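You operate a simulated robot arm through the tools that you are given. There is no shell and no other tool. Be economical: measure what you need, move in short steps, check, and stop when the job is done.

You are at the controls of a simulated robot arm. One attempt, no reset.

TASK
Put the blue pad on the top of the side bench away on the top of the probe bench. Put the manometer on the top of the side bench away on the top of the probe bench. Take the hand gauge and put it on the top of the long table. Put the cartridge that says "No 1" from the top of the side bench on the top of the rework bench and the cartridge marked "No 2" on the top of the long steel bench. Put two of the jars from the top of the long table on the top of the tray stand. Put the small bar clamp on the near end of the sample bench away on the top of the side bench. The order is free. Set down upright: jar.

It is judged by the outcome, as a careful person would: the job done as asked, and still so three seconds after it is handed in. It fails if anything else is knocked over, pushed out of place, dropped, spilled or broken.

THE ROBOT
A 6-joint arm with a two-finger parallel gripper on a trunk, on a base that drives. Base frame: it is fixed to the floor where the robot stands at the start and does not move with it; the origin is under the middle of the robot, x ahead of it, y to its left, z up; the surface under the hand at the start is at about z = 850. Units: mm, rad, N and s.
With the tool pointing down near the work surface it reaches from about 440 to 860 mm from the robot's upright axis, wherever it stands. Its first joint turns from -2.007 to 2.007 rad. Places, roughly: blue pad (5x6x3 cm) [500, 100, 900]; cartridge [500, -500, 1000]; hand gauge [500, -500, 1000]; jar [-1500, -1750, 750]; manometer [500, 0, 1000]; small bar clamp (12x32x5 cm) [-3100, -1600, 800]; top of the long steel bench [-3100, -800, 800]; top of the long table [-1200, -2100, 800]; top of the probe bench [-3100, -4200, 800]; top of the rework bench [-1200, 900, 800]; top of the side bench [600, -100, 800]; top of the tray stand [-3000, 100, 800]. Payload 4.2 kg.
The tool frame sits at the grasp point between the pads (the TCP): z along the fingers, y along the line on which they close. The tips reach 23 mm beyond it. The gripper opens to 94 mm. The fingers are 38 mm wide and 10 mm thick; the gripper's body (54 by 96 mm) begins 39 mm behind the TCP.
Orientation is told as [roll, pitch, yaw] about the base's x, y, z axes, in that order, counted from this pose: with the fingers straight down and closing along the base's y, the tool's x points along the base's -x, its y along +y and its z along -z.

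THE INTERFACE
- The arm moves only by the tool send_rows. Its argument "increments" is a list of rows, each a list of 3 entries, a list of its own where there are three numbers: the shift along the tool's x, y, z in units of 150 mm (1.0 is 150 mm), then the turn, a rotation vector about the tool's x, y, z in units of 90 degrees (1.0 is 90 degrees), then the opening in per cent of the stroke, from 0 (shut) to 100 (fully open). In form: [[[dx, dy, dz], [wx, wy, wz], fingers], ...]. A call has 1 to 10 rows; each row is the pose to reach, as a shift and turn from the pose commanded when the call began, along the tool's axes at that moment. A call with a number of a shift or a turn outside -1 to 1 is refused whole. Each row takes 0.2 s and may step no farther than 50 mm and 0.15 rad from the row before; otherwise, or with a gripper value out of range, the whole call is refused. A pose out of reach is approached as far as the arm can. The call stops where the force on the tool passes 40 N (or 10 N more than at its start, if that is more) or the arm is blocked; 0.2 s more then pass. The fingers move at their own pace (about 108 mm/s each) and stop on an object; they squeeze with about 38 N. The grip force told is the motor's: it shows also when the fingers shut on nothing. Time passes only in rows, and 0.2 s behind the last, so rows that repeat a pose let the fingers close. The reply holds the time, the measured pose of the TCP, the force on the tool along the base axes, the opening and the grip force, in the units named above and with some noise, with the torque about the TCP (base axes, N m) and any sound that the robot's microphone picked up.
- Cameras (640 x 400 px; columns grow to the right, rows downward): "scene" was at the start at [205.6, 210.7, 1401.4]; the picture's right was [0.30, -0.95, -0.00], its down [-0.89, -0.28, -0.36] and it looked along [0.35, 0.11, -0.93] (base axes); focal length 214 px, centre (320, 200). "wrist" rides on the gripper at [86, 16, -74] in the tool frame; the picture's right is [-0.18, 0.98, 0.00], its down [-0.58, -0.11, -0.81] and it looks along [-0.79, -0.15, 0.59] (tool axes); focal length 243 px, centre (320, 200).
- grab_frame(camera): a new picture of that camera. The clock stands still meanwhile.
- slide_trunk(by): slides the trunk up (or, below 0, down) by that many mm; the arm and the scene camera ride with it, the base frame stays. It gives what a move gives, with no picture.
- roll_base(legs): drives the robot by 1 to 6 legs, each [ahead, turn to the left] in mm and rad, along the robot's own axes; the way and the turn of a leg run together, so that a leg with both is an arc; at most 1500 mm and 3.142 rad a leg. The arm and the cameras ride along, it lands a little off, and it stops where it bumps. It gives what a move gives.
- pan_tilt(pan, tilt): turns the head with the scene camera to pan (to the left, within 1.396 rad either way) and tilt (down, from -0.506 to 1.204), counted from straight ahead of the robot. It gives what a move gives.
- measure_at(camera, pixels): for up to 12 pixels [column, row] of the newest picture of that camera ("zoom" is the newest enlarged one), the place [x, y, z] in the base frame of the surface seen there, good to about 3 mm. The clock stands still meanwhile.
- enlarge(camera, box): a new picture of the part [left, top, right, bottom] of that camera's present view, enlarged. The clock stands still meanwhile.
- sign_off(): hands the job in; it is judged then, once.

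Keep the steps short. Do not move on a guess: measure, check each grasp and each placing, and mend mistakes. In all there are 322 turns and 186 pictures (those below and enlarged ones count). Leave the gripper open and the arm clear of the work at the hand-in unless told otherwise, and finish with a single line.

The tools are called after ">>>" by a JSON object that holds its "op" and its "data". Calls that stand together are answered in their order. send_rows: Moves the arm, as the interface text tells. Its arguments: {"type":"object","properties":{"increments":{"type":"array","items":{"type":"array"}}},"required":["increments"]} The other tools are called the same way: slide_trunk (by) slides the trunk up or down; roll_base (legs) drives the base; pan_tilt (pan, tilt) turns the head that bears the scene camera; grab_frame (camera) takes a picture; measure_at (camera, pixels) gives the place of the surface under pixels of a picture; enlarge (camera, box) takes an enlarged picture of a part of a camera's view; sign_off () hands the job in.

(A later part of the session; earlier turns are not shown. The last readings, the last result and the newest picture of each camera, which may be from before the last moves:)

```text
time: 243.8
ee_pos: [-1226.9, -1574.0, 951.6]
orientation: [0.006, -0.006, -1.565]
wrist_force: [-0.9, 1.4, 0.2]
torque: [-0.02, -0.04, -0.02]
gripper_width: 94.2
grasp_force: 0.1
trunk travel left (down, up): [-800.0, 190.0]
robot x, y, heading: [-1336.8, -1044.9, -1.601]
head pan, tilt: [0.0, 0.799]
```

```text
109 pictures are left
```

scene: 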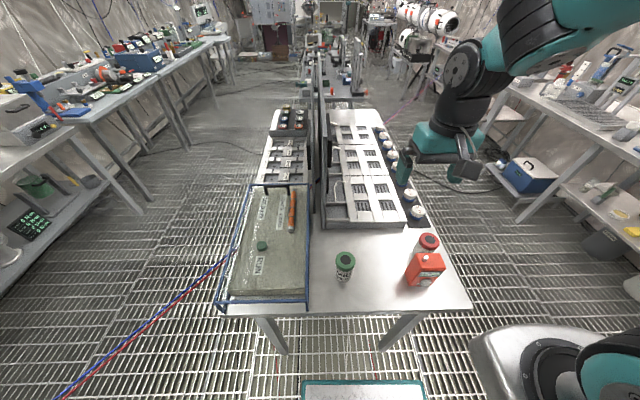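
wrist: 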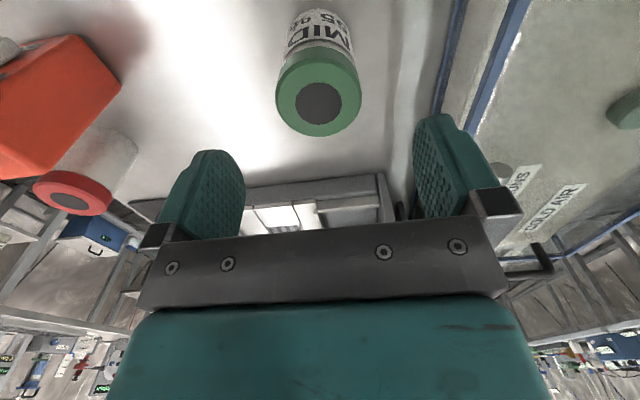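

>>> {"op": "send_rows", "data": {"increments": [[[0, 0, 0.25], [0, 0, 0], 100], [[0, 0, 0.5], [0, 0, 0], 100], [[0, 0, 0.63], [0, 0, 0], 100]]}}

>>> {"op": "send_rows", "data": {"increments": [[[0, 0, 0], [0, 0, 0], 60], [[0, 0, 0], [0, 0, 0], 0], [[0, 0, 0], [0, 0, 0], 0], [[0, 0, 0], [0, 0, 0], 0]]}}

>>> {"op": "send_rows", "data": {"increments": [[[0, 0, -0.2], [0, 0, 0], 0], [[0, 0, -0.5], [0, 0, 0], 0], [[0, 0, -0.8], [0, 0, 0], 0], [[0, 0, -1], [0, 0, 0], 0]]}}

>>> {"op": "send_rows", "data": {"increments": [[[0, 0, -0.3], [0, 0, 0], 0], [[0, 0, -0.6], [0, 0, 0], 0], [[0, 0, -0.8], [0, 0, 0], 0], [[0, 0, -1], [0, 0, 0], 0]]}}

>>> {"op": "grab_frame", "data": {"camera": "wrist"}}

```text
time: 244.6
ee_pos: [-1228.2, -1575.0, 856.6]
orientation: [0.005, -0.006, -1.566]
wrist_force: [0.4, -0.2, 0.5]
torque: [-0.02, -0.03, 0.0]
gripper_width: 93.9
grasp_force: 0.2
trunk travel left (down, up): [-800.0, 190.0]
robot x, y, heading: [-1335.5, -1044.4, -1.6]
head pan, tilt: [0.0, 0.799]
```

```text
time: 245.6
ee_pos: [-1227.5, -1574.7, 855.4]
orientation: [0.006, -0.004, -1.565]
wrist_force: [-0.5, 0.8, 0.6]
torque: [-0.02, 0.03, 0.02]
gripper_width: 54.7
grasp_force: 37.6
trunk travel left (down, up): [-800.0, 190.0]
robot x, y, heading: [-1337.4, -1043.3, -1.599]
head pan, tilt: [0.0, 0.799]
```

```text
time: 246.6
ee_pos: [-1228.8, -1572.2, 1007.1]
orientation: [0.004, -0.003, -1.565]
wrist_force: [0.3, -0.8, -1.0]
torque: [0.01, 0.05, -0.01]
gripper_width: 54.9
grasp_force: 38.2
trunk travel left (down, up): [-800.0, 190.0]
robot x, y, heading: [-1336.0, -1042.7, -1.603]
head pan, tilt: [0.0, 0.799]
```

```text
time: 247.6
ee_pos: [-1229.0, -1571.5, 1160.0]
orientation: [0.004, -0.004, -1.564]
wrist_force: [-1.2, -0.1, -1.9]
torque: [-0.01, 0.0, 0.0]
gripper_width: 54.4
grasp_force: 37.8
trunk travel left (down, up): [-800.0, 190.0]
robot x, y, heading: [-1339.1, -1043.2, -1.596]
head pan, tilt: [0.0, 0.799]
```

```text
108 pictures are left
```

wrist: 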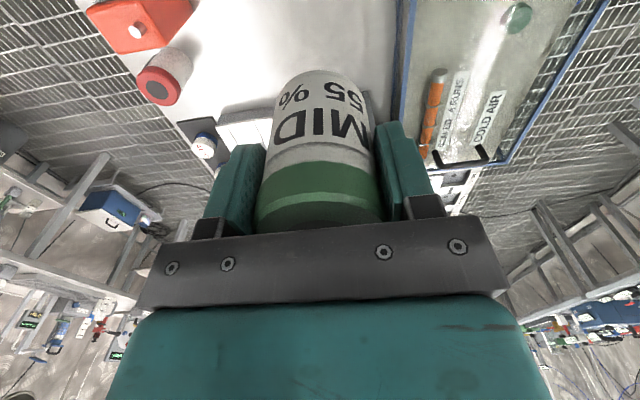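

Holding the green jar. Driving back to the tray stand by the same path, stopping farther from its legs this time.

>>> {"op": "roll_base", "data": {"legs": [[-200, 0], [0, -2.271], [1250, 0]]}}

>>> {"op": "roll_base", "data": {"legs": [[0, 0.73]]}}

>>> {"op": "grab_frame", "data": {"camera": "scene"}}

```text
time: 260.3
ee_pos: [-2755.1, 183.1, 1157.3]
orientation: [0.005, -0.005, 2.49]
wrist_force: [-0.4, 0.2, -0.7]
torque: [0.0, 0.02, -0.03]
gripper_width: 54.6
grasp_force: 37.8
trunk travel left (down, up): [-800.0, 190.0]
robot x, y, heading: [-2271.9, -57.0, 2.451]
head pan, tilt: [0.0, 0.799]
```

```text
time: 262.7
ee_pos: [-2790.9, -197.8, 1158.3]
orientation: [0.006, -0.005, -3.07]
wrist_force: [-0.2, 0.5, -2.0]
torque: [-0.02, -0.02, 0.0]
gripper_width: 54.7
grasp_force: 38.0
trunk travel left (down, up): [-800.0, 190.0]
robot x, y, heading: [-2272.4, -54.1, -3.101]
head pan, tilt: [0.0, 0.799]
```

```text
107 pictures are left
```

scene: 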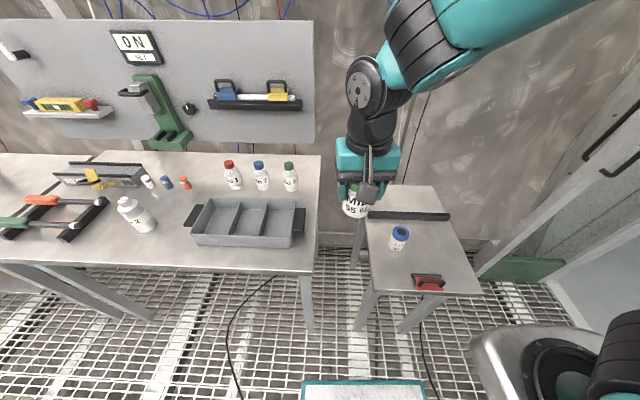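

Jar two goes to (-2920,110), beside the first.

>>> {"op": "send_rows", "data": {"increments": [[[-0.08, -0.23, 0], [0, 0, 0], 0], [[-0.16, -0.46, 0], [0, 0, 0], 0], [[-0.237, -0.703, 0], [0, 0, 0], 0]]}}

>>> {"op": "send_rows", "data": {"increments": [[[-0.08, -0.23, 0], [0, 0, 0], 0], [[-0.16, -0.46, 0], [0, 0, 0], 0], [[-0.237, -0.703, 0], [0, 0, 0], 0]]}}

>>> {"op": "send_rows", "data": {"increments": [[[-0.08, -0.23, 0], [0, 0, 0], 0], [[-0.16, -0.46, 0], [0, 0, 0], 0], [[-0.237, -0.703, 0], [0, 0, 0], 0], [[-0.237, -0.703, 0.3], [0, 0, 0], 0], [[-0.237, -0.703, 0.6], [0, 0, 0], 0], [[-0.237, -0.703, 0.9], [0, 0, 0], 0]]}}

>>> {"op": "send_rows", "data": {"increments": [[[0, 0, 0.3], [0, 0, 0], 0], [[0, 0, 0.6], [0, 0, 0], 0], [[0, 0, 0.9], [0, 0, 0], 0]]}}

>>> {"op": "grab_frame", "data": {"camera": "scene"}}

```text
time: 263.5
ee_pos: [-2834.1, -96.2, 1159.8]
orientation: [0.005, -0.004, -3.068]
wrist_force: [0.5, 0.3, -1.1]
torque: [0.05, 0.0, 0.0]
gripper_width: 54.7
grasp_force: 38.0
trunk travel left (down, up): [-800.0, 190.0]
robot x, y, heading: [-2270.5, -55.6, -3.097]
head pan, tilt: [0.0, 0.799]
```

```text
time: 264.3
ee_pos: [-2876.6, 6.3, 1157.9]
orientation: [0.006, -0.005, -3.069]
wrist_force: [-0.6, -0.4, -1.2]
torque: [0.04, 0.01, 0.02]
gripper_width: 54.6
grasp_force: 38.5
trunk travel left (down, up): [-800.0, 190.0]
robot x, y, heading: [-2273.4, -54.6, -3.101]
head pan, tilt: [0.0, 0.799]
```

```text
time: 265.7
ee_pos: [-2920.6, 108.9, 1022.4]
orientation: [0.006, -0.006, -3.067]
wrist_force: [1.2, -0.5, -2.1]
torque: [0.01, 0.02, -0.02]
gripper_width: 54.5
grasp_force: 37.9
trunk travel left (down, up): [-800.0, 190.0]
robot x, y, heading: [-2268.6, -53.3, -3.101]
head pan, tilt: [0.0, 0.799]
```

```text
time: 266.5
ee_pos: [-2921.5, 108.9, 885.4]
orientation: [0.004, -0.008, -3.067]
wrist_force: [1.0, 0.2, -1.0]
torque: [0.0, 0.02, -0.01]
gripper_width: 54.5
grasp_force: 38.3
trunk travel left (down, up): [-800.0, 190.0]
robot x, y, heading: [-2270.5, -52.9, -3.101]
head pan, tilt: [0.0, 0.799]
```

```text
106 pictures are left
```

scene: 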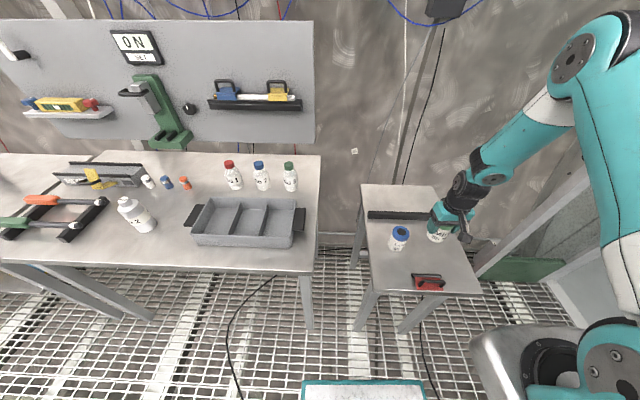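

>>> {"op": "send_rows", "data": {"increments": [[[0, 0, 0.25], [0, 0, 0], 0], [[0, 0, 0.42], [0, 0, 0], 0], [[0, 0, 0.49], [0, 0, 0], 0]]}}

>>> {"op": "send_rows", "data": {"increments": [[[0, 0, 0.012], [0, 0, 0], 0], [[0, 0, 0.024], [0, 0, 0], 0], [[0, 0, 0.036], [0, 0, 0], 0], [[0, 0, 0.048], [0, 0, 0], 0]]}}

```text
time: 267.3
ee_pos: [-2921.6, 108.2, 813.7]
orientation: [0.006, -0.006, -3.069]
wrist_force: [0.0, -0.1, -1.5]
torque: [0.0, 0.0, 0.02]
gripper_width: 54.5
grasp_force: 37.4
trunk travel left (down, up): [-800.0, 190.0]
robot x, y, heading: [-2273.5, -54.5, -3.098]
head pan, tilt: [0.0, 0.799]
```

```text
time: 268.3
ee_pos: [-2922.0, 107.4, 807.3]
orientation: [0.005, -0.004, -3.07]
wrist_force: [0.3, 0.4, -1.0]
torque: [0.03, 0.03, 0.0]
gripper_width: 54.5
grasp_force: 38.0
trunk travel left (down, up): [-800.0, 190.0]
robot x, y, heading: [-2272.6, -55.4, -3.1]
head pan, tilt: [0.0, 0.799]
```

>>> {"op": "send_rows", "data": {"increments": [[[0, 0, 0.008], [0, 0, 0], 0], [[0, 0, 0.016], [0, 0, 0], 0], [[0, 0, 0.022], [0, 0, 0], 0]]}}

```text
time: 269.1
ee_pos: [-2923.0, 106.4, 805.4]
orientation: [0.001, -0.008, -3.07]
wrist_force: [3.1, -1.1, 28.8]
torque: [0.35, -0.08, -0.02]
gripper_width: 54.6
grasp_force: 37.5
trunk travel left (down, up): [-800.0, 190.0]
robot x, y, heading: [-2274.3, -53.6, -3.102]
head pan, tilt: [0.0, 0.799]
```

>>> {"op": "send_rows", "data": {"increments": [[[0, 0, -0.01], [0, 0, 0], 0], [[0, 0, -0.01], [0, 0, 0], 65], [[0, 0, -0.01], [0, 0, 0], 90], [[0, 0, -0.01], [0, 0, 0], 90], [[0, 0, -0.01], [0, 0, 0], 90]]}}

>>> {"op": "send_rows", "data": {"increments": [[[0, 0, -0.2], [0, 0, 0], 90], [[0, 0, -0.5], [0, 0, 0], 90], [[0, 0, -0.8], [0, 0, 0], 90], [[0, 0, -1], [0, 0, 0], 90]]}}

>>> {"op": "send_rows", "data": {"increments": [[[0, 0, -0.3], [0, 0, 0], 100], [[0.1, 0.1, -0.55], [0, 0, 0], 100], [[0.2, 0.3, -0.75], [0, 0, 0], 100], [[0.4, 0.5, -0.9], [0, 0, 0], 100], [[0.5, 0.7, -1], [0, 0, 0], 100]]}}

>>> {"op": "enlarge", "data": {"camera": "scene", "box": [340, 170, 500, 310]}}

```text
time: 270.3
ee_pos: [-2922.9, 107.6, 805.6]
orientation: [0.005, -0.007, -3.069]
wrist_force: [0.3, 0.2, 0.1]
torque: [-0.02, -0.02, 0.03]
gripper_width: 84.6
grasp_force: 0.0
trunk travel left (down, up): [-800.0, 190.0]
robot x, y, heading: [-2274.7, -53.4, -3.097]
head pan, tilt: [0.0, 0.799]
```

```text
time: 271.3
ee_pos: [-2923.1, 109.1, 956.4]
orientation: [0.006, -0.004, -3.067]
wrist_force: [0.1, 0.0, 0.6]
torque: [0.0, -0.02, 0.02]
gripper_width: 84.6
grasp_force: 0.0
trunk travel left (down, up): [-800.0, 190.0]
robot x, y, heading: [-2274.9, -51.4, -3.101]
head pan, tilt: [0.0, 0.799]
```

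```text
time: 272.5
ee_pos: [-2838.2, 12.2, 1105.4]
orientation: [0.006, -0.003, -3.071]
wrist_force: [-0.7, 0.6, -0.7]
torque: [-0.03, 0.0, 0.02]
gripper_width: 94.1
grasp_force: 0.0
trunk travel left (down, up): [-800.0, 190.0]
robot x, y, heading: [-2271.9, -51.6, -3.101]
head pan, tilt: [0.0, 0.799]
```

```text
2.86 times, centred on (420, 240) of scene
```

zoom: 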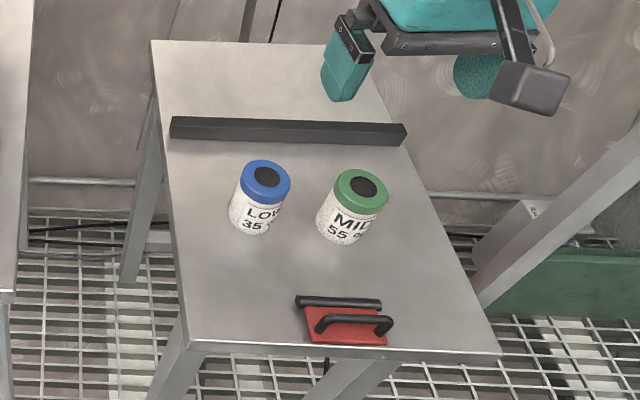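

Both jars stand upright. Going back to the side bench for the blue pad.

>>> {"op": "send_rows", "data": {"increments": [[[0.1, 0, -0.2], [0, 0, 0], 100], [[0.2, 0.1, -0.43], [0, 0, 0], 100]]}}

>>> {"op": "roll_base", "data": {"legs": [[0, 3.13], [890, 0], [885, 0]]}}

```text
time: 273.1
ee_pos: [-2806.6, -0.6, 1171.6]
orientation: [0.005, -0.004, -3.069]
wrist_force: [0.3, 0.1, -0.2]
torque: [0.0, -0.05, 0.0]
gripper_width: 93.8
grasp_force: 0.0
trunk travel left (down, up): [-800.0, 190.0]
robot x, y, heading: [-2272.1, -53.5, -3.099]
head pan, tilt: [0.0, 0.799]
```

```text
time: 289.3
ee_pos: [12.8, -66.7, 1171.5]
orientation: [0.007, -0.007, 0.05]
wrist_force: [-0.3, 0.1, 0.5]
torque: [-0.01, -0.02, 0.01]
gripper_width: 93.9
grasp_force: 0.0
trunk travel left (down, up): [-800.0, 190.0]
robot x, y, heading: [-524.6, -2.6, 0.019]
head pan, tilt: [0.0, 0.799]
```

>>> {"op": "roll_base", "data": {"legs": [[0, -0.015], [525, 0]]}}

>>> {"op": "pan_tilt", "data": {"pan": 0.0, "tilt": 1.0}}

>>> {"op": "grab_frame", "data": {"camera": "scene"}}

>>> {"op": "grab_frame", "data": {"camera": "wrist"}}

```text
time: 292.7
ee_pos: [544.8, -71.4, 1171.6]
orientation: [0.006, -0.004, 0.035]
wrist_force: [0.3, -0.1, 0.3]
torque: [0.0, -0.04, -0.03]
gripper_width: 94.1
grasp_force: 0.0
trunk travel left (down, up): [-800.0, 190.0]
robot x, y, heading: [14.1, -0.5, 0.007]
head pan, tilt: [0.0, 0.799]
```

```text
time: 293.4
ee_pos: [545.3, -72.8, 1169.6]
orientation: [0.006, -0.006, 0.036]
wrist_force: [0.7, -0.4, -0.1]
torque: [0.0, -0.01, -0.03]
gripper_width: 94.0
grasp_force: 0.0
trunk travel left (down, up): [-800.0, 190.0]
robot x, y, heading: [8.7, 2.5, 0.007]
head pan, tilt: [0.0, 1.0]
```

```text
104 pictures are left
```

scene: 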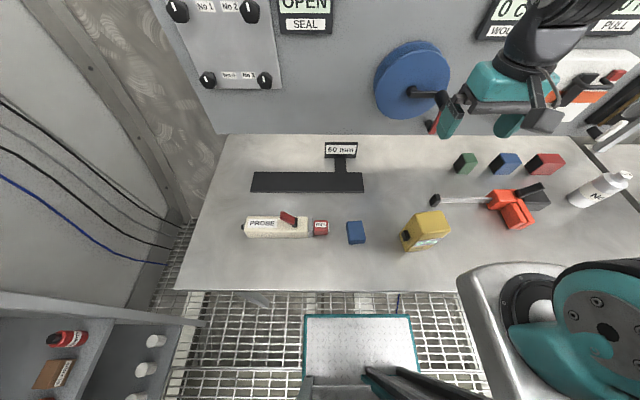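

```text
103 pictures are left
```

wrist: 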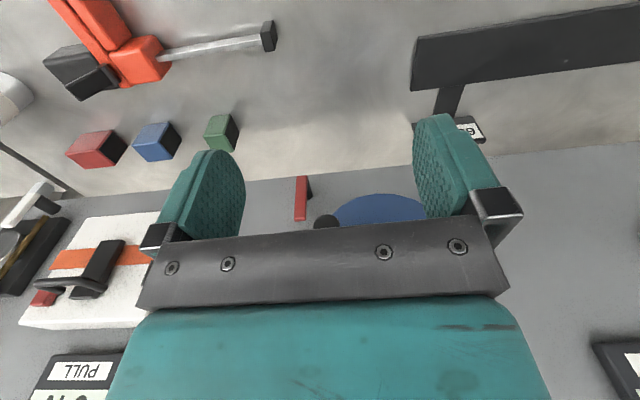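

>>> {"op": "enlarge", "data": {"camera": "scene", "box": [300, 195, 460, 265]}}

>>> {"op": "measure_at", "data": {"camera": "scene", "pixels": [[349, 224], [361, 223], [363, 240], [350, 242], [355, 231], [325, 228], [404, 225], [415, 213], [445, 218], [404, 247], [408, 235], [425, 228]]}}

```text
4.00 times, centred on (380, 230) of scene
```

zoom: 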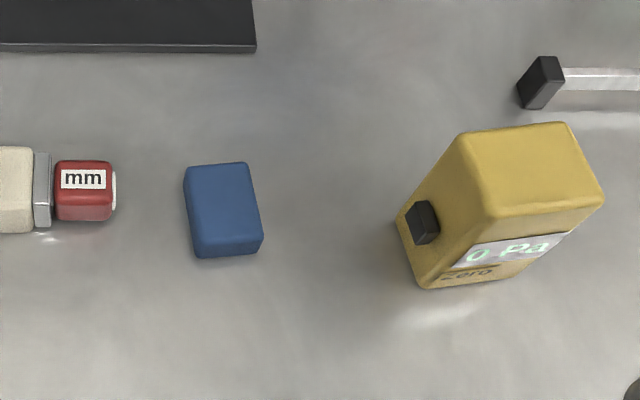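

```text
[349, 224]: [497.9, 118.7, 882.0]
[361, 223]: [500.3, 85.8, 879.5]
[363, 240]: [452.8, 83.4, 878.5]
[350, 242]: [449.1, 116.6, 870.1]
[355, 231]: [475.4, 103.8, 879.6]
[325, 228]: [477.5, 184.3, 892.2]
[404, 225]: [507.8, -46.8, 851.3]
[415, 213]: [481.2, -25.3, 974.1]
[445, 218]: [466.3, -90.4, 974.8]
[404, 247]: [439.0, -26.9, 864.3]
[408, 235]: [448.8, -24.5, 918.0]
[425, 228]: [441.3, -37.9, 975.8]
```

Pad centre (477,101), 42 mm across in y. I'll back the base 80 mm for easier reach, then go over it with the fingers partly open (the probe tip is nearby).

>>> {"op": "roll_base", "data": {"legs": [[-80, 0]]}}

>>> {"op": "send_rows", "data": {"increments": [[[0, 0.28, 0], [0, 0, 0], 75], [[0, 0.55, 0], [0, 0, 0], 75], [[0, 0.8, 0], [0, 0, 0], 75], [[-0.02, 0.98, 0], [0, 0, 0], 75]]}}

>>> {"op": "grab_frame", "data": {"camera": "wrist"}}

```text
time: 294.5
ee_pos: [463.1, -71.5, 1171.3]
orientation: [0.006, -0.004, 0.037]
wrist_force: [-0.9, -0.6, -0.1]
torque: [-0.01, 0.0, 0.04]
gripper_width: 93.9
grasp_force: 0.0
trunk travel left (down, up): [-800.0, 190.0]
robot x, y, heading: [-71.7, -0.6, 0.005]
head pan, tilt: [0.0, 1.0]
```

```text
time: 295.5
ee_pos: [460.0, 75.2, 1171.5]
orientation: [0.007, -0.006, 0.037]
wrist_force: [0.0, 0.1, 0.4]
torque: [0.0, 0.02, 0.01]
gripper_width: 70.2
grasp_force: 0.1
trunk travel left (down, up): [-800.0, 190.0]
robot x, y, heading: [-67.1, 0.6, 0.008]
head pan, tilt: [0.0, 1.0]
```

```text
101 pictures are left
```

wrist: 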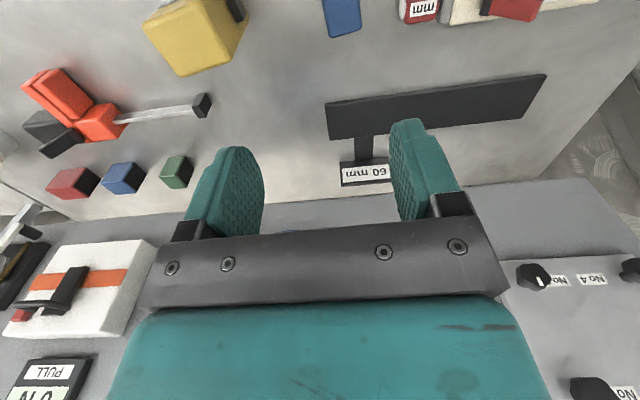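

>>> {"op": "send_rows", "data": {"increments": [[[-0.12, 0.17, 0.1], [0, 0, 0], 75], [[-0.12, 0.17, 0.4], [0, 0, 0], 75], [[-0.12, 0.17, 0.7], [0, 0, 0], 75], [[-0.12, 0.17, 1], [0, 0, 0], 75]]}}

>>> {"op": "grab_frame", "data": {"camera": "wrist"}}

```text
time: 296.5
ee_pos: [478.0, 99.5, 1023.1]
orientation: [0.004, -0.006, 0.036]
wrist_force: [-0.5, -0.7, 0.1]
torque: [-0.01, -0.02, -0.02]
gripper_width: 70.4
grasp_force: 0.2
trunk travel left (down, up): [-800.0, 190.0]
robot x, y, heading: [-66.7, -1.1, 0.008]
head pan, tilt: [0.0, 1.0]
```

```text
100 pictures are left
```

wrist: 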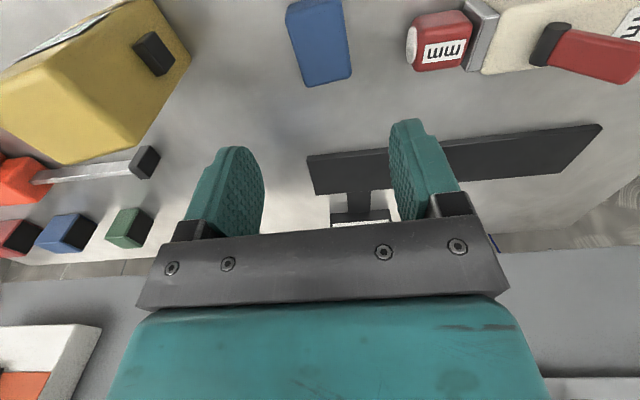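

>>> {"op": "measure_at", "data": {"camera": "wrist", "pixels": [[290, 15], [340, 8], [306, 80], [348, 72], [320, 45], [408, 55]]}}

```text
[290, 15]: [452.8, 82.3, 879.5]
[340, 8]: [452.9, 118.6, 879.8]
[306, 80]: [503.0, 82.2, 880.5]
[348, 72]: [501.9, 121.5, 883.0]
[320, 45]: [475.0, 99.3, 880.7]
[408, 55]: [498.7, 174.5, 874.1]
```

Aligned. Descending to z 878 and gripping.

>>> {"op": "send_rows", "data": {"increments": [[[0, 0.01, 0.3], [0, 0, 0], 75], [[0, 0.01, 0.6], [0, 0, 0], 75], [[0, 0.01, 0.85], [0, 0, 0], 75], [[0, 0.01, 0.97], [0, 0, 0], 75]]}}

>>> {"op": "send_rows", "data": {"increments": [[[0, 0, 0], [0, 0, 0], 40], [[0, 0, 0], [0, 0, 0], 0], [[0, 0, 0], [0, 0, 0], 0], [[0, 0, 0], [0, 0, 0], 0]]}}

>>> {"op": "send_rows", "data": {"increments": [[[0, 0, -0.2], [0, 0, 0], 0], [[0, 0, -0.5], [0, 0, 0], 0], [[0, 0, -0.8], [0, 0, 0], 0], [[0, 0, -1], [0, 0, 0], 0]]}}

>>> {"op": "grab_frame", "data": {"camera": "wrist"}}

```text
time: 297.5
ee_pos: [476.0, 103.4, 877.5]
orientation: [0.007, -0.006, 0.037]
wrist_force: [1.0, -0.7, 0.1]
torque: [0.02, -0.03, 0.02]
gripper_width: 70.6
grasp_force: 0.1
trunk travel left (down, up): [-800.0, 190.0]
robot x, y, heading: [-69.8, 1.3, 0.003]
head pan, tilt: [0.0, 1.0]
```

```text
time: 298.5
ee_pos: [477.4, 103.3, 877.5]
orientation: [0.005, -0.005, 0.037]
wrist_force: [-0.6, -0.4, 0.5]
torque: [-0.01, -0.02, -0.02]
gripper_width: 43.7
grasp_force: 38.2
trunk travel left (down, up): [-800.0, 190.0]
robot x, y, heading: [-69.8, -1.5, 0.002]
head pan, tilt: [0.0, 1.0]
```

```text
time: 299.5
ee_pos: [479.1, 103.4, 1026.8]
orientation: [0.004, -0.003, 0.037]
wrist_force: [-0.2, 0.0, 0.3]
torque: [0.03, 0.01, -0.02]
gripper_width: 43.9
grasp_force: 37.9
trunk travel left (down, up): [-800.0, 190.0]
robot x, y, heading: [-70.9, -0.6, 0.006]
head pan, tilt: [0.0, 1.0]
```

```text
99 pictures are left
```

wrist: 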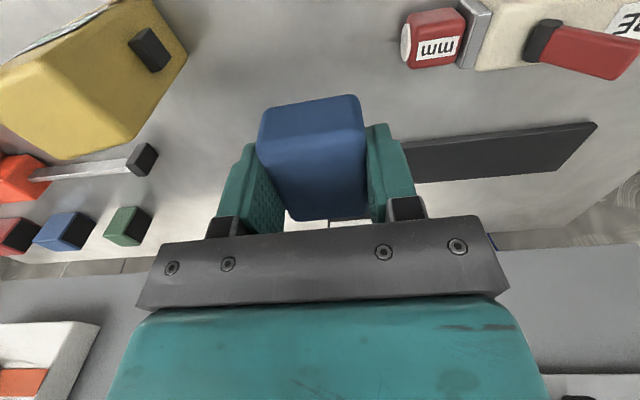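

Pad is held. Raising, backing out, and driving toward the far aisle.

>>> {"op": "send_rows", "data": {"increments": [[[0, 0, -0.3], [0, 0, 0], 0], [[0, 0, -0.6], [0, 0, 0], 0], [[0, 0, -0.8], [0, 0, 0], 0], [[0, 0, -0.97], [0, 0, 0], 0]]}}

>>> {"op": "roll_base", "data": {"legs": [[-420, 0], [0, -2.617], [990, 0], [990, 0]]}}

>>> {"op": "roll_base", "data": {"legs": [[0, 1.04]]}}

>>> {"op": "pan_tilt", "data": {"pan": 0.0, "tilt": 0.4}}

>>> {"op": "grab_frame", "data": {"camera": "scene"}}

```text
time: 300.5
ee_pos: [478.4, 102.8, 1172.5]
orientation: [0.007, -0.003, 0.038]
wrist_force: [-0.1, 1.2, -0.9]
torque: [0.0, 0.01, -0.02]
gripper_width: 43.9
grasp_force: 38.0
trunk travel left (down, up): [-800.0, 190.0]
robot x, y, heading: [-65.4, 1.4, 0.009]
head pan, tilt: [0.0, 1.0]
```

```text
time: 318.7
ee_pos: [-2604.8, -1418.1, 1172.1]
orientation: [0.003, -0.005, -2.549]
wrist_force: [-0.4, 0.3, -0.5]
torque: [-0.02, 0.0, -0.01]
gripper_width: 44.0
grasp_force: 38.3
trunk travel left (down, up): [-800.0, 190.0]
robot x, y, heading: [-2194.5, -1043.2, -2.578]
head pan, tilt: [0.0, 1.0]
```

```text
time: 321.8
ee_pos: [-2078.6, -1586.9, 1172.8]
orientation: [0.005, -0.005, -1.511]
wrist_force: [0.0, -0.3, -0.4]
torque: [-0.01, 0.02, 0.0]
gripper_width: 44.0
grasp_force: 37.7
trunk travel left (down, up): [-800.0, 190.0]
robot x, y, heading: [-2191.8, -1044.8, -1.538]
head pan, tilt: [0.0, 1.0]
```

```text
time: 322.8
ee_pos: [-2078.4, -1586.5, 1172.2]
orientation: [0.005, -0.005, -1.51]
wrist_force: [0.0, -0.1, -0.5]
torque: [0.03, -0.01, 0.0]
gripper_width: 43.8
grasp_force: 37.6
trunk travel left (down, up): [-800.0, 190.0]
robot x, y, heading: [-2194.8, -1040.0, -1.539]
head pan, tilt: [0.0, 0.4]
```

```text
98 pictures are left
```

scene: 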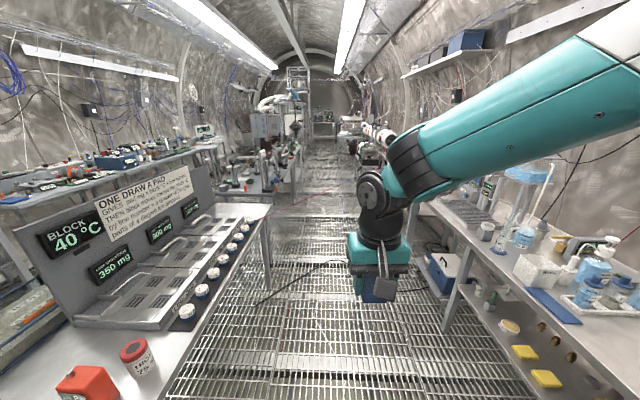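

>>> {"op": "enlarge", "data": {"camera": "scene", "box": [220, 80, 440, 280]}}

>>> {"op": "measure_at", "data": {"camera": "scene", "pixels": [[265, 212], [300, 160], [350, 155], [345, 195], [345, 175], [440, 230], [370, 130], [270, 190], [372, 160], [350, 135]]}}

```text
2.00 times, centred on (330, 180) of scene
```

zoom: 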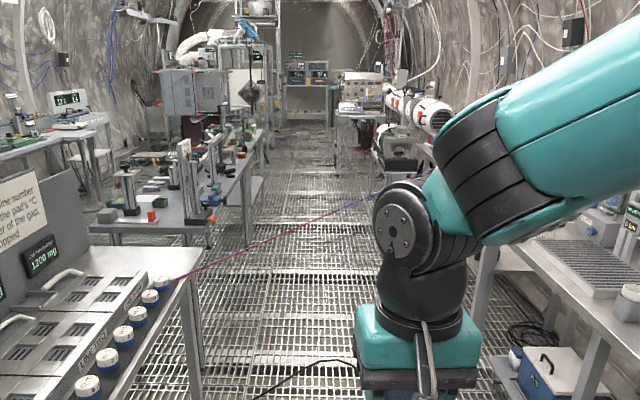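

```text
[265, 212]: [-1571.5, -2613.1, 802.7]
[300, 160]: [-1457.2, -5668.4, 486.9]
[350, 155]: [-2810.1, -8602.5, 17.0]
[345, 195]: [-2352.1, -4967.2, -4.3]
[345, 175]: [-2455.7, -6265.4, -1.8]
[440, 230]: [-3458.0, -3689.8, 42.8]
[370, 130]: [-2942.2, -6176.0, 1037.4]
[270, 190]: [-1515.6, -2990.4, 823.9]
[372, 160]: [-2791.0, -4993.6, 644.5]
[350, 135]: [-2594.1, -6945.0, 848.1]
```

There seems to be another hose strung across this aisle. I'll measure it.

>>> {"op": "measure_at", "data": {"camera": "zoom", "pixels": [[185, 275], [200, 269], [220, 261], [240, 252], [260, 244], [280, 237], [300, 230], [320, 222], [340, 215], [360, 207], [370, 203]]}}

>>> {"op": "enlarge", "data": {"camera": "scene", "box": [250, 160, 370, 235]}}

```text
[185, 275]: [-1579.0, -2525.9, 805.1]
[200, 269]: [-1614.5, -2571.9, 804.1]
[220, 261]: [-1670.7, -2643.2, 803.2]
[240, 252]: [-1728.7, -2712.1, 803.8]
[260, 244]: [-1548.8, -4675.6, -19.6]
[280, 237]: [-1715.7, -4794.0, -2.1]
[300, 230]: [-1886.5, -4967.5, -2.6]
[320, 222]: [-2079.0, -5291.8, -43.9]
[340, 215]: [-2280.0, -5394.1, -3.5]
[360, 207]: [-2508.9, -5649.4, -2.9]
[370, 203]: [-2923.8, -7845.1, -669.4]
```

```text
5.33 times, centred on (310, 198) of scene
```

zoom: 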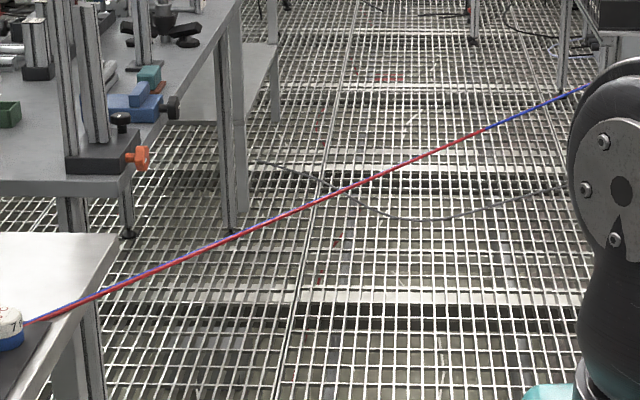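

It's one straight tube line at z≈805 running from the side bench over the long table to the far bench at around (-2840,-4090). I must stay on this side of it. I'll drive ahead 1050 mm (still about 700 mm from the line) and look at the probe bench.

>>> {"op": "roll_base", "data": {"legs": [[0, -0.09], [1050, 0]]}}

>>> {"op": "pan_tilt", "data": {"pan": -0.3, "tilt": 0.45}}

>>> {"op": "grab_frame", "data": {"camera": "scene"}}

```text
time: 328.7
ee_pos: [-2195.3, -2639.9, 1172.5]
orientation: [0.006, -0.003, -1.601]
wrist_force: [0.3, 0.8, -0.9]
torque: [-0.03, 0.0, 0.01]
gripper_width: 43.7
grasp_force: 37.4
trunk travel left (down, up): [-800.0, 190.0]
robot x, y, heading: [-2256.5, -2087.3, -1.634]
head pan, tilt: [0.0, 0.4]
```

```text
time: 329.5
ee_pos: [-2194.9, -2639.2, 1171.5]
orientation: [0.004, -0.007, -1.602]
wrist_force: [-0.7, 0.9, 0.2]
torque: [0.01, -0.03, 0.01]
gripper_width: 43.8
grasp_force: 38.3
trunk travel left (down, up): [-800.0, 190.0]
robot x, y, heading: [-2262.8, -2087.8, -1.634]
head pan, tilt: [-0.3, 0.45]
```

```text
95 pictures are left
```

scene: 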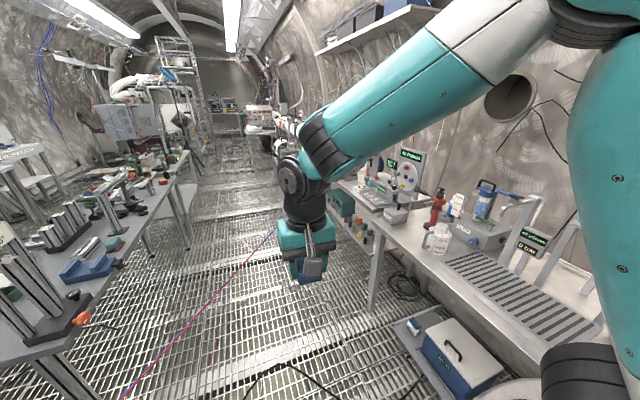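

>>> {"op": "enlarge", "data": {"camera": "scene", "box": [240, 90, 440, 290]}}

>>> {"op": "measure_at", "data": {"camera": "scene", "pixels": [[200, 308], [230, 275], [260, 240], [272, 228], [370, 250], [350, 185], [340, 180], [410, 240], [395, 215], [365, 165], [330, 200], [345, 230]]}}

```text
2.00 times, centred on (340, 190) of scene
```

zoom: 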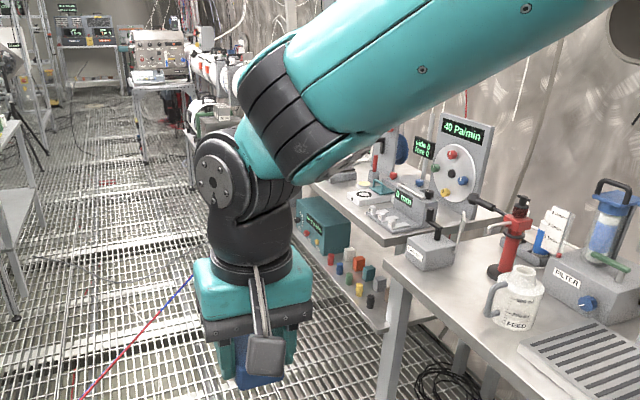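

```text
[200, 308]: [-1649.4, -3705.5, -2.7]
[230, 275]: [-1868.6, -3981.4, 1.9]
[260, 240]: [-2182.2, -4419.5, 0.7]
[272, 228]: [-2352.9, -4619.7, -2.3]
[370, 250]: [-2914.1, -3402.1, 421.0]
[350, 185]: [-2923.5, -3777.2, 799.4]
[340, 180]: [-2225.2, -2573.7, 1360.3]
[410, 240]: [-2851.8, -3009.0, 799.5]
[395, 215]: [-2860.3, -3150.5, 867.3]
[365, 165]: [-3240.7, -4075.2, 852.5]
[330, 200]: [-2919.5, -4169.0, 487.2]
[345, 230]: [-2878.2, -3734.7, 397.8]
```

The far bench begins past y≈-3300. I can stand at about (-2480,-2900) facing -y with my body more than 150 mm from the tube line and reach its near end. Driving part way there.

>>> {"op": "roll_base", "data": {"legs": [[0, -0.2], [800, 0], [0, 0.26]]}}

>>> {"op": "pan_tilt", "data": {"pan": -0.75, "tilt": 0.6}}

>>> {"op": "grab_frame", "data": {"camera": "scene"}}

```text
time: 335.4
ee_pos: [-2374.0, -3405.9, 1173.4]
orientation: [0.004, -0.004, -1.547]
wrist_force: [-0.4, -0.7, -0.1]
torque: [-0.04, 0.0, 0.03]
gripper_width: 43.8
grasp_force: 38.6
trunk travel left (down, up): [-800.0, 190.0]
robot x, y, heading: [-2467.1, -2855.4, -1.581]
head pan, tilt: [-0.3, 0.45]
```

```text
time: 336.3
ee_pos: [-2373.3, -3407.5, 1172.2]
orientation: [0.005, -0.005, -1.548]
wrist_force: [0.6, 1.1, 0.0]
torque: [0.01, 0.04, -0.02]
gripper_width: 43.9
grasp_force: 37.5
trunk travel left (down, up): [-800.0, 190.0]
robot x, y, heading: [-2464.3, -2858.1, -1.576]
head pan, tilt: [-0.75, 0.6]
```

```text
93 pictures are left
```

scene: 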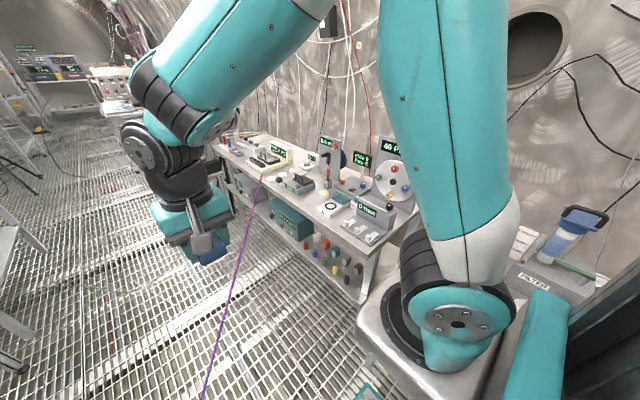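

Now the probe bench is visible; the tubes end at its front edge near pixel (262,180). Zooming in.

>>> {"op": "enlarge", "data": {"camera": "scene", "box": [210, 120, 430, 300]}}

>>> {"op": "measure_at", "data": {"camera": "zoom", "pixels": [[395, 290], [340, 240], [300, 215], [430, 250], [440, 300], [450, 220], [330, 225], [270, 185], [375, 262], [420, 280], [150, 160], [140, 180]]}}

```text
2.22 times, centred on (320, 210) of scene
```

zoom: 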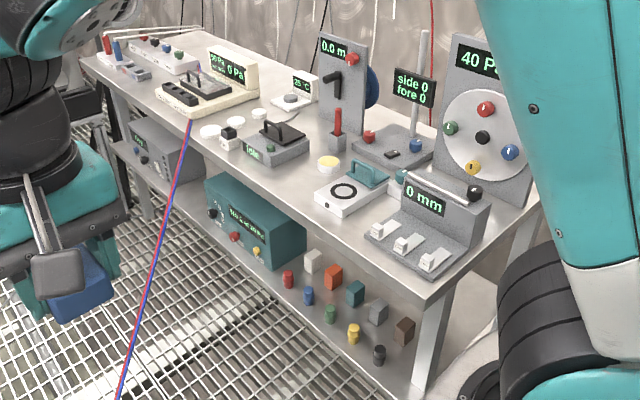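

```text
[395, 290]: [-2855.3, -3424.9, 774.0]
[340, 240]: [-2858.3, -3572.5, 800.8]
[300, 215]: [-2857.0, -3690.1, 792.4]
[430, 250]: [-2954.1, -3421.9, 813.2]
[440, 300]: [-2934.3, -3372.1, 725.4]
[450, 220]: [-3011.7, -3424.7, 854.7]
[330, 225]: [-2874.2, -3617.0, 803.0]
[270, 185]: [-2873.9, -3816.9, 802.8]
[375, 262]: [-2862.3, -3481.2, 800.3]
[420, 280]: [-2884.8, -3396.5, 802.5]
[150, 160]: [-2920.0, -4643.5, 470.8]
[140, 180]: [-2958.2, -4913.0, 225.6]
```

The bench's front edge is at x≈-2850 and its near end at y≈-3370; it is fairly full. I'll go 100 mm forward (still ~130 mm clear of the tubes), then swing the wrist camera over for a top view.

>>> {"op": "roll_base", "data": {"legs": [[100, 0]]}}

>>> {"op": "send_rows", "data": {"increments": [[[0, -0.3, 0], [0, 0, 0], 0], [[0, -0.6, 0], [0, 0, 0], 0], [[0, -0.8, 0], [0, 0, 0], 0], [[0, -1, 0], [0, 0, 0], 0]]}}

>>> {"op": "send_rows", "data": {"increments": [[[0, -0.3, 0], [0, 0, 0], 0], [[0, -0.6, 0], [0, 0, 0], 0], [[0, -0.8, 0], [0, 0, 0], 0], [[0, -1, 0], [0, 0, 0], 0]]}}

>>> {"op": "grab_frame", "data": {"camera": "wrist"}}

>>> {"op": "grab_frame", "data": {"camera": "scene"}}

```text
time: 337.4
ee_pos: [-2374.7, -3506.8, 1172.0]
orientation: [0.006, -0.006, -1.547]
wrist_force: [0.5, 0.5, -0.4]
torque: [-0.01, -0.01, -0.01]
gripper_width: 44.0
grasp_force: 37.5
trunk travel left (down, up): [-800.0, 190.0]
robot x, y, heading: [-2467.8, -2961.4, -1.58]
head pan, tilt: [-0.75, 0.6]
```

```text
time: 338.4
ee_pos: [-2522.3, -3511.7, 1171.6]
orientation: [0.005, -0.004, -1.544]
wrist_force: [-0.2, -0.5, 0.1]
torque: [-0.03, 0.06, 0.03]
gripper_width: 44.0
grasp_force: 38.5
trunk travel left (down, up): [-800.0, 190.0]
robot x, y, heading: [-2464.3, -2959.1, -1.578]
head pan, tilt: [-0.75, 0.6]
```

```text
time: 339.4
ee_pos: [-2673.5, -3514.0, 1172.2]
orientation: [0.007, -0.006, -1.546]
wrist_force: [-0.3, -0.1, 0.1]
torque: [-0.03, 0.01, -0.01]
gripper_width: 43.9
grasp_force: 37.9
trunk travel left (down, up): [-800.0, 190.0]
robot x, y, heading: [-2468.8, -2958.5, -1.575]
head pan, tilt: [-0.75, 0.6]
```

```text
91 pictures are left
```

wrist: 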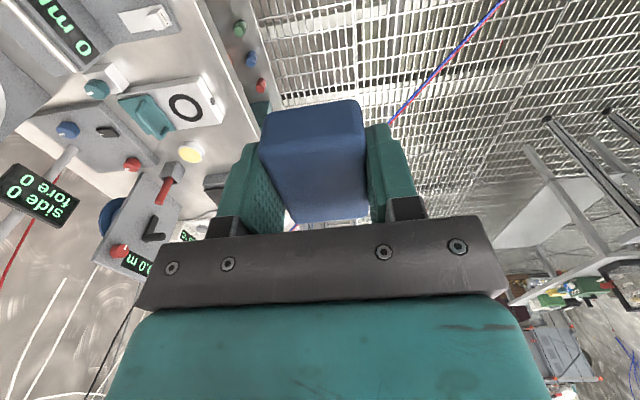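

```text
90 pictures are left
```

scene: 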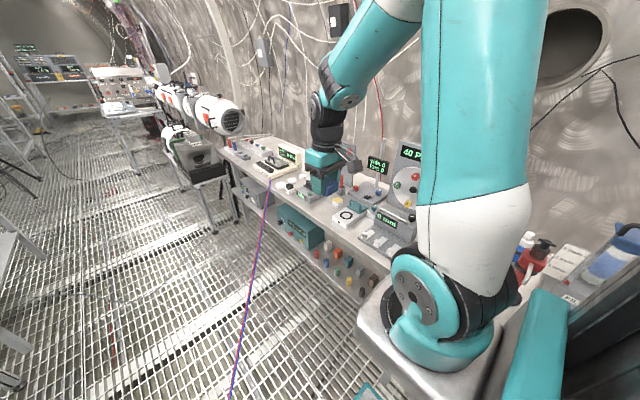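

>>> {"op": "enlarge", "data": {"camera": "wrist", "box": [80, 0, 280, 240]}}

>>> {"op": "measure_at", "data": {"camera": "wrist", "pixels": [[228, 138], [215, 145], [226, 120], [218, 78], [190, 152], [205, 160], [225, 60], [215, 178], [235, 145], [185, 60], [205, 40], [175, 122]]}}

```text
1.67 times, centred on (180, 120) of wrist
```

zoom: 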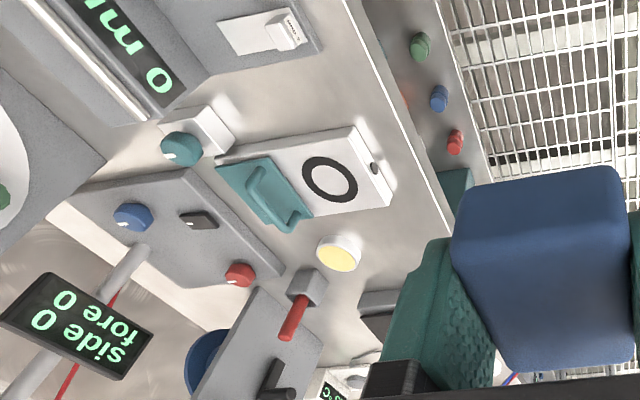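

```text
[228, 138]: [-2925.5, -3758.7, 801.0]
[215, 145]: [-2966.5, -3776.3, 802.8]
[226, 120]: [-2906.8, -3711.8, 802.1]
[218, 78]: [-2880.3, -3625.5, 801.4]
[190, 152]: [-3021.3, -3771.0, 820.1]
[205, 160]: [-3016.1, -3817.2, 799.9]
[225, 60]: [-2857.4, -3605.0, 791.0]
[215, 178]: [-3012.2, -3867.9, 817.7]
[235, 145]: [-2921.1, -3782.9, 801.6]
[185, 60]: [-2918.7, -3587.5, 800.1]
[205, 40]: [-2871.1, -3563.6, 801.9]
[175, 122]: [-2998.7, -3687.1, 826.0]
```

Two possible gaps: one between the "0 mm" device and the white tool (around y -3580), one left of the white tool (y≈-3760, too far to reach for now). I'll measure gap 1's borders.

>>> {"op": "measure_at", "data": {"camera": "zoom", "pixels": [[220, 160], [290, 142], [350, 125], [385, 170], [322, 50], [270, 62], [215, 78], [230, 130], [205, 110], [365, 60], [300, 90], [250, 110]]}}

```text
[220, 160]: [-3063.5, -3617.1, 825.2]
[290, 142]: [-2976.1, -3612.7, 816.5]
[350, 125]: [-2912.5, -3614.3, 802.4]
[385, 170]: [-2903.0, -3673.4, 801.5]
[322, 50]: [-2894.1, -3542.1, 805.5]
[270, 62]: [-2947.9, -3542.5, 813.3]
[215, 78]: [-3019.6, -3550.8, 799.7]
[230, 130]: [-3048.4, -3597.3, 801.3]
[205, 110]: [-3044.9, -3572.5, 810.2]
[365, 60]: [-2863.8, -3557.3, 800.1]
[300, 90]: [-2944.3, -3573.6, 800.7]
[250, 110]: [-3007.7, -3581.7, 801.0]
```

Gap 1 is 70 mm wide (y -3543…-3613) and free for x -2860…-3010. The pad (55 mm along y) fits; target (-2915,-3578). Moving over it.

>>> {"op": "send_rows", "data": {"increments": [[[-0.06, -0.27, 0], [0, 0, 0], 0], [[-0.12, -0.54, 0], [0, 0, 0], 0], [[-0.193, -0.812, 0], [0, 0, 0], 0]]}}

>>> {"op": "send_rows", "data": {"increments": [[[-0.06, -0.27, 0], [0, 0, 0], 0], [[-0.12, -0.54, 0], [0, 0, 0], 0], [[-0.193, -0.812, 0], [0, 0, 0], 0], [[-0.193, -0.812, 0.3], [0, 0, 0], 0], [[-0.193, -0.812, 0.6], [0, 0, 0], 0]]}}

>>> {"op": "grab_frame", "data": {"camera": "wrist"}}

>>> {"op": "enlarge", "data": {"camera": "scene", "box": [240, 120, 440, 300]}}

```text
time: 340.2
ee_pos: [-2795.5, -3547.2, 1170.4]
orientation: [0.005, -0.004, -1.546]
wrist_force: [0.1, -0.1, -0.1]
torque: [0.01, 0.01, -0.03]
gripper_width: 43.9
grasp_force: 38.1
trunk travel left (down, up): [-800.0, 190.0]
robot x, y, heading: [-2470.1, -2958.7, -1.58]
head pan, tilt: [-0.75, 0.6]
```

```text
time: 341.4
ee_pos: [-2914.0, -3581.8, 1080.1]
orientation: [0.005, -0.004, -1.545]
wrist_force: [1.1, -0.6, 0.5]
torque: [0.01, -0.01, 0.04]
gripper_width: 43.7
grasp_force: 38.6
trunk travel left (down, up): [-800.0, 190.0]
robot x, y, heading: [-2465.3, -2960.3, -1.579]
head pan, tilt: [-0.75, 0.6]
```

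```text
88 pictures are left
```

wrist: 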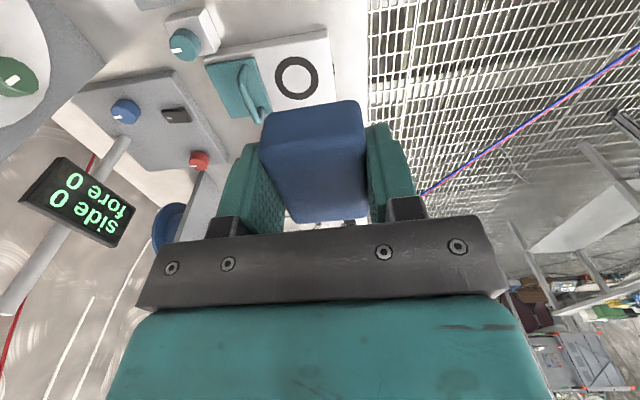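

```text
2.22 times, centred on (340, 210) of scene
```

zoom: 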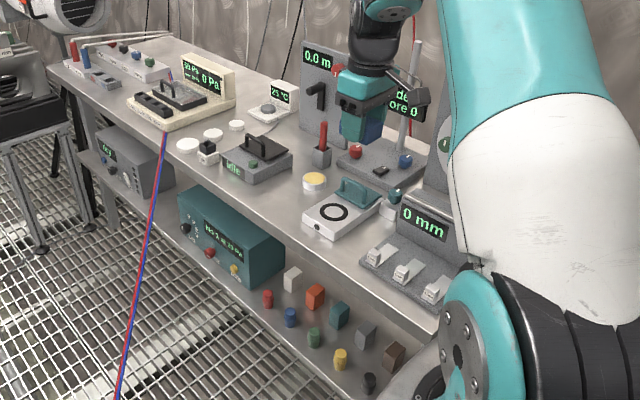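

>>> {"op": "send_rows", "data": {"increments": [[[0, 0, 0.3], [0, 0, 0], 0], [[0.01, 0, 0.6], [0, 0, 0], 0], [[0.02, 0, 0.9], [0, 0, 0], 0]]}}

>>> {"op": "grab_frame", "data": {"camera": "wrist"}}

>>> {"op": "enlarge", "data": {"camera": "scene", "box": [280, 130, 440, 290]}}

```text
time: 342.2
ee_pos: [-2914.7, -3575.6, 945.5]
orientation: [0.004, -0.005, -1.546]
wrist_force: [0.8, 0.6, 0.4]
torque: [-0.02, -0.01, -0.03]
gripper_width: 43.9
grasp_force: 38.0
trunk travel left (down, up): [-800.0, 190.0]
robot x, y, heading: [-2466.2, -2957.6, -1.574]
head pan, tilt: [-0.75, 0.6]
```

```text
86 pictures are left
```

wrist: 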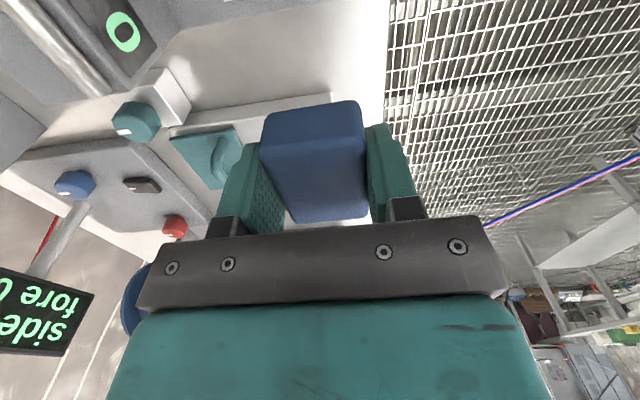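

```text
2.50 times, centred on (360, 210) of scene
```

zoom: 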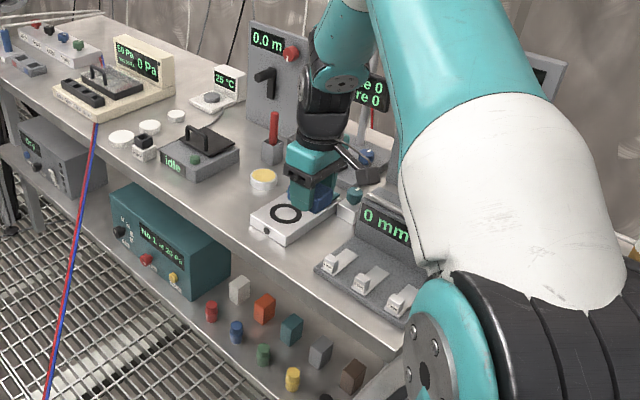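

>>> {"op": "send_rows", "data": {"increments": [[[0, 0, 0.25], [0, 0, 0], 0], [[0, 0, 0.5], [0, 0, 0], 0], [[0, 0, 0.65], [0, 0, 0], 0], [[0, 0, 0.73], [0, 0, 0], 0]]}}

>>> {"op": "grab_frame", "data": {"camera": "wrist"}}

```text
time: 343.2
ee_pos: [-2912.1, -3576.6, 836.3]
orientation: [0.005, -0.005, -1.545]
wrist_force: [-0.5, 1.0, -0.3]
torque: [-0.02, -0.02, -0.02]
gripper_width: 43.6
grasp_force: 38.1
trunk travel left (down, up): [-800.0, 190.0]
robot x, y, heading: [-2468.3, -2958.1, -1.575]
head pan, tilt: [-0.75, 0.6]
```

```text
84 pictures are left
```

wrist: 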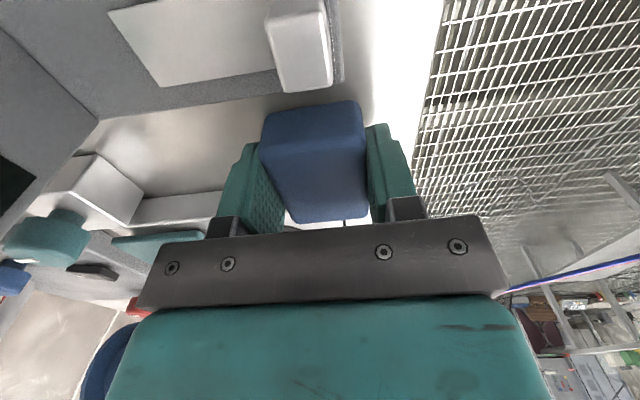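

>>> {"op": "send_rows", "data": {"increments": [[[0, 0, 0.02], [0, 0, 0], 0], [[0, 0, 0.035], [0, 0, 0], 0], [[0, 0, 0.05], [0, 0, 0], 0]]}}

>>> {"op": "send_rows", "data": {"increments": [[[0, 0, 0.008], [0, 0, 0], 0], [[0, 0, 0.016], [0, 0, 0], 0]]}}

```text
time: 344.0
ee_pos: [-2914.5, -3576.2, 828.2]
orientation: [0.005, -0.007, -1.545]
wrist_force: [-0.8, 0.5, -1.5]
torque: [-0.02, -0.02, 0.01]
gripper_width: 44.0
grasp_force: 37.7
trunk travel left (down, up): [-800.0, 190.0]
robot x, y, heading: [-2469.5, -2960.5, -1.576]
head pan, tilt: [-0.75, 0.6]
```

```text
time: 344.6
ee_pos: [-2913.8, -3577.3, 827.4]
orientation: [0.004, -0.005, -1.547]
wrist_force: [0.2, 2.2, 5.9]
torque: [0.01, 0.09, -0.08]
gripper_width: 43.9
grasp_force: 38.0
trunk travel left (down, up): [-800.0, 190.0]
robot x, y, heading: [-2464.3, -2957.6, -1.579]
head pan, tilt: [-0.75, 0.6]
```

Contact. Opening moderately and rising straight up.

>>> {"op": "send_rows", "data": {"increments": [[[0, 0, -0.003], [0, 0, 0], 50], [[0, 0, -0.003], [0, 0, 0], 70], [[0, 0, -0.003], [0, 0, 0], 70], [[0, 0, -0.003], [0, 0, 0], 70]]}}

>>> {"op": "send_rows", "data": {"increments": [[[0, 0, -0.2], [0, 0, 0], 70], [[0, 0, -0.5], [0, 0, 0], 70], [[0, 0, -0.8], [0, 0, 0], 70], [[0, 0, -1], [0, 0, 0], 70]]}}

>>> {"op": "send_rows", "data": {"increments": [[[0, 0, -0.3], [0, 0, 0], 70], [[0, 0, -0.6], [0, 0, 0], 70], [[0, 0, -0.8], [0, 0, 0], 70], [[0, 0, -1], [0, 0, 0], 70]]}}

>>> {"op": "grab_frame", "data": {"camera": "wrist"}}

>>> {"op": "enlarge", "data": {"camera": "scene", "box": [240, 120, 440, 300]}}

```text
time: 345.6
ee_pos: [-2913.5, -3576.4, 826.9]
orientation: [0.004, -0.006, -1.546]
wrist_force: [0.0, 0.2, -0.3]
torque: [-0.03, -0.01, -0.03]
gripper_width: 66.1
grasp_force: 0.1
trunk travel left (down, up): [-800.0, 190.0]
robot x, y, heading: [-2471.0, -2959.2, -1.578]
head pan, tilt: [-0.75, 0.6]
```

```text
time: 346.6
ee_pos: [-2914.2, -3576.0, 975.8]
orientation: [0.006, -0.004, -1.547]
wrist_force: [0.0, -0.1, 0.3]
torque: [0.02, -0.03, 0.01]
gripper_width: 65.7
grasp_force: 0.0
trunk travel left (down, up): [-800.0, 190.0]
robot x, y, heading: [-2465.8, -2963.1, -1.576]
head pan, tilt: [-0.75, 0.6]
```

```text
time: 347.6
ee_pos: [-2915.1, -3574.7, 1124.3]
orientation: [0.006, -0.006, -1.548]
wrist_force: [-0.3, 0.3, -0.5]
torque: [0.03, 0.0, 0.01]
gripper_width: 66.0
grasp_force: 0.1
trunk travel left (down, up): [-800.0, 190.0]
robot x, y, heading: [-2467.9, -2961.6, -1.578]
head pan, tilt: [-0.75, 0.6]
```

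```text
83 pictures are left
```

wrist: 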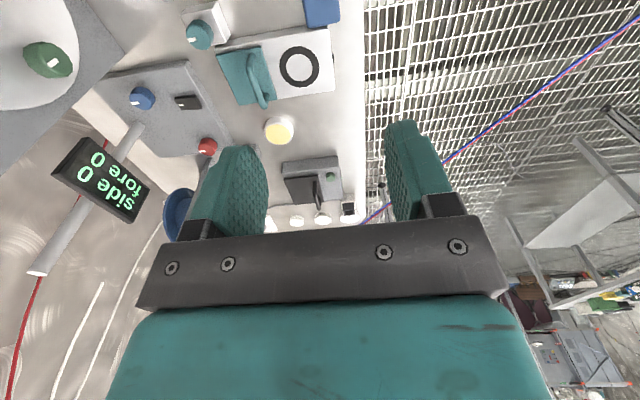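

```text
2.22 times, centred on (340, 210) of scene
```

zoom: 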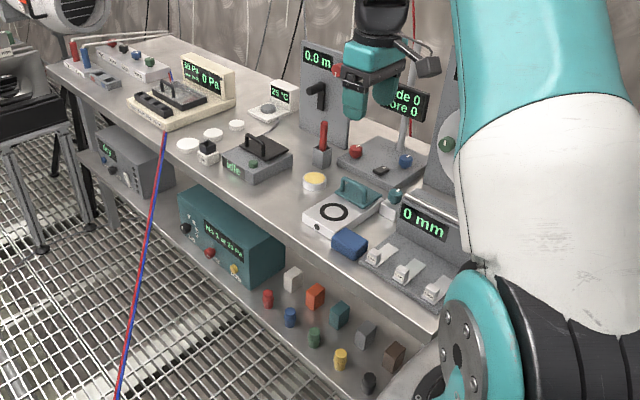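

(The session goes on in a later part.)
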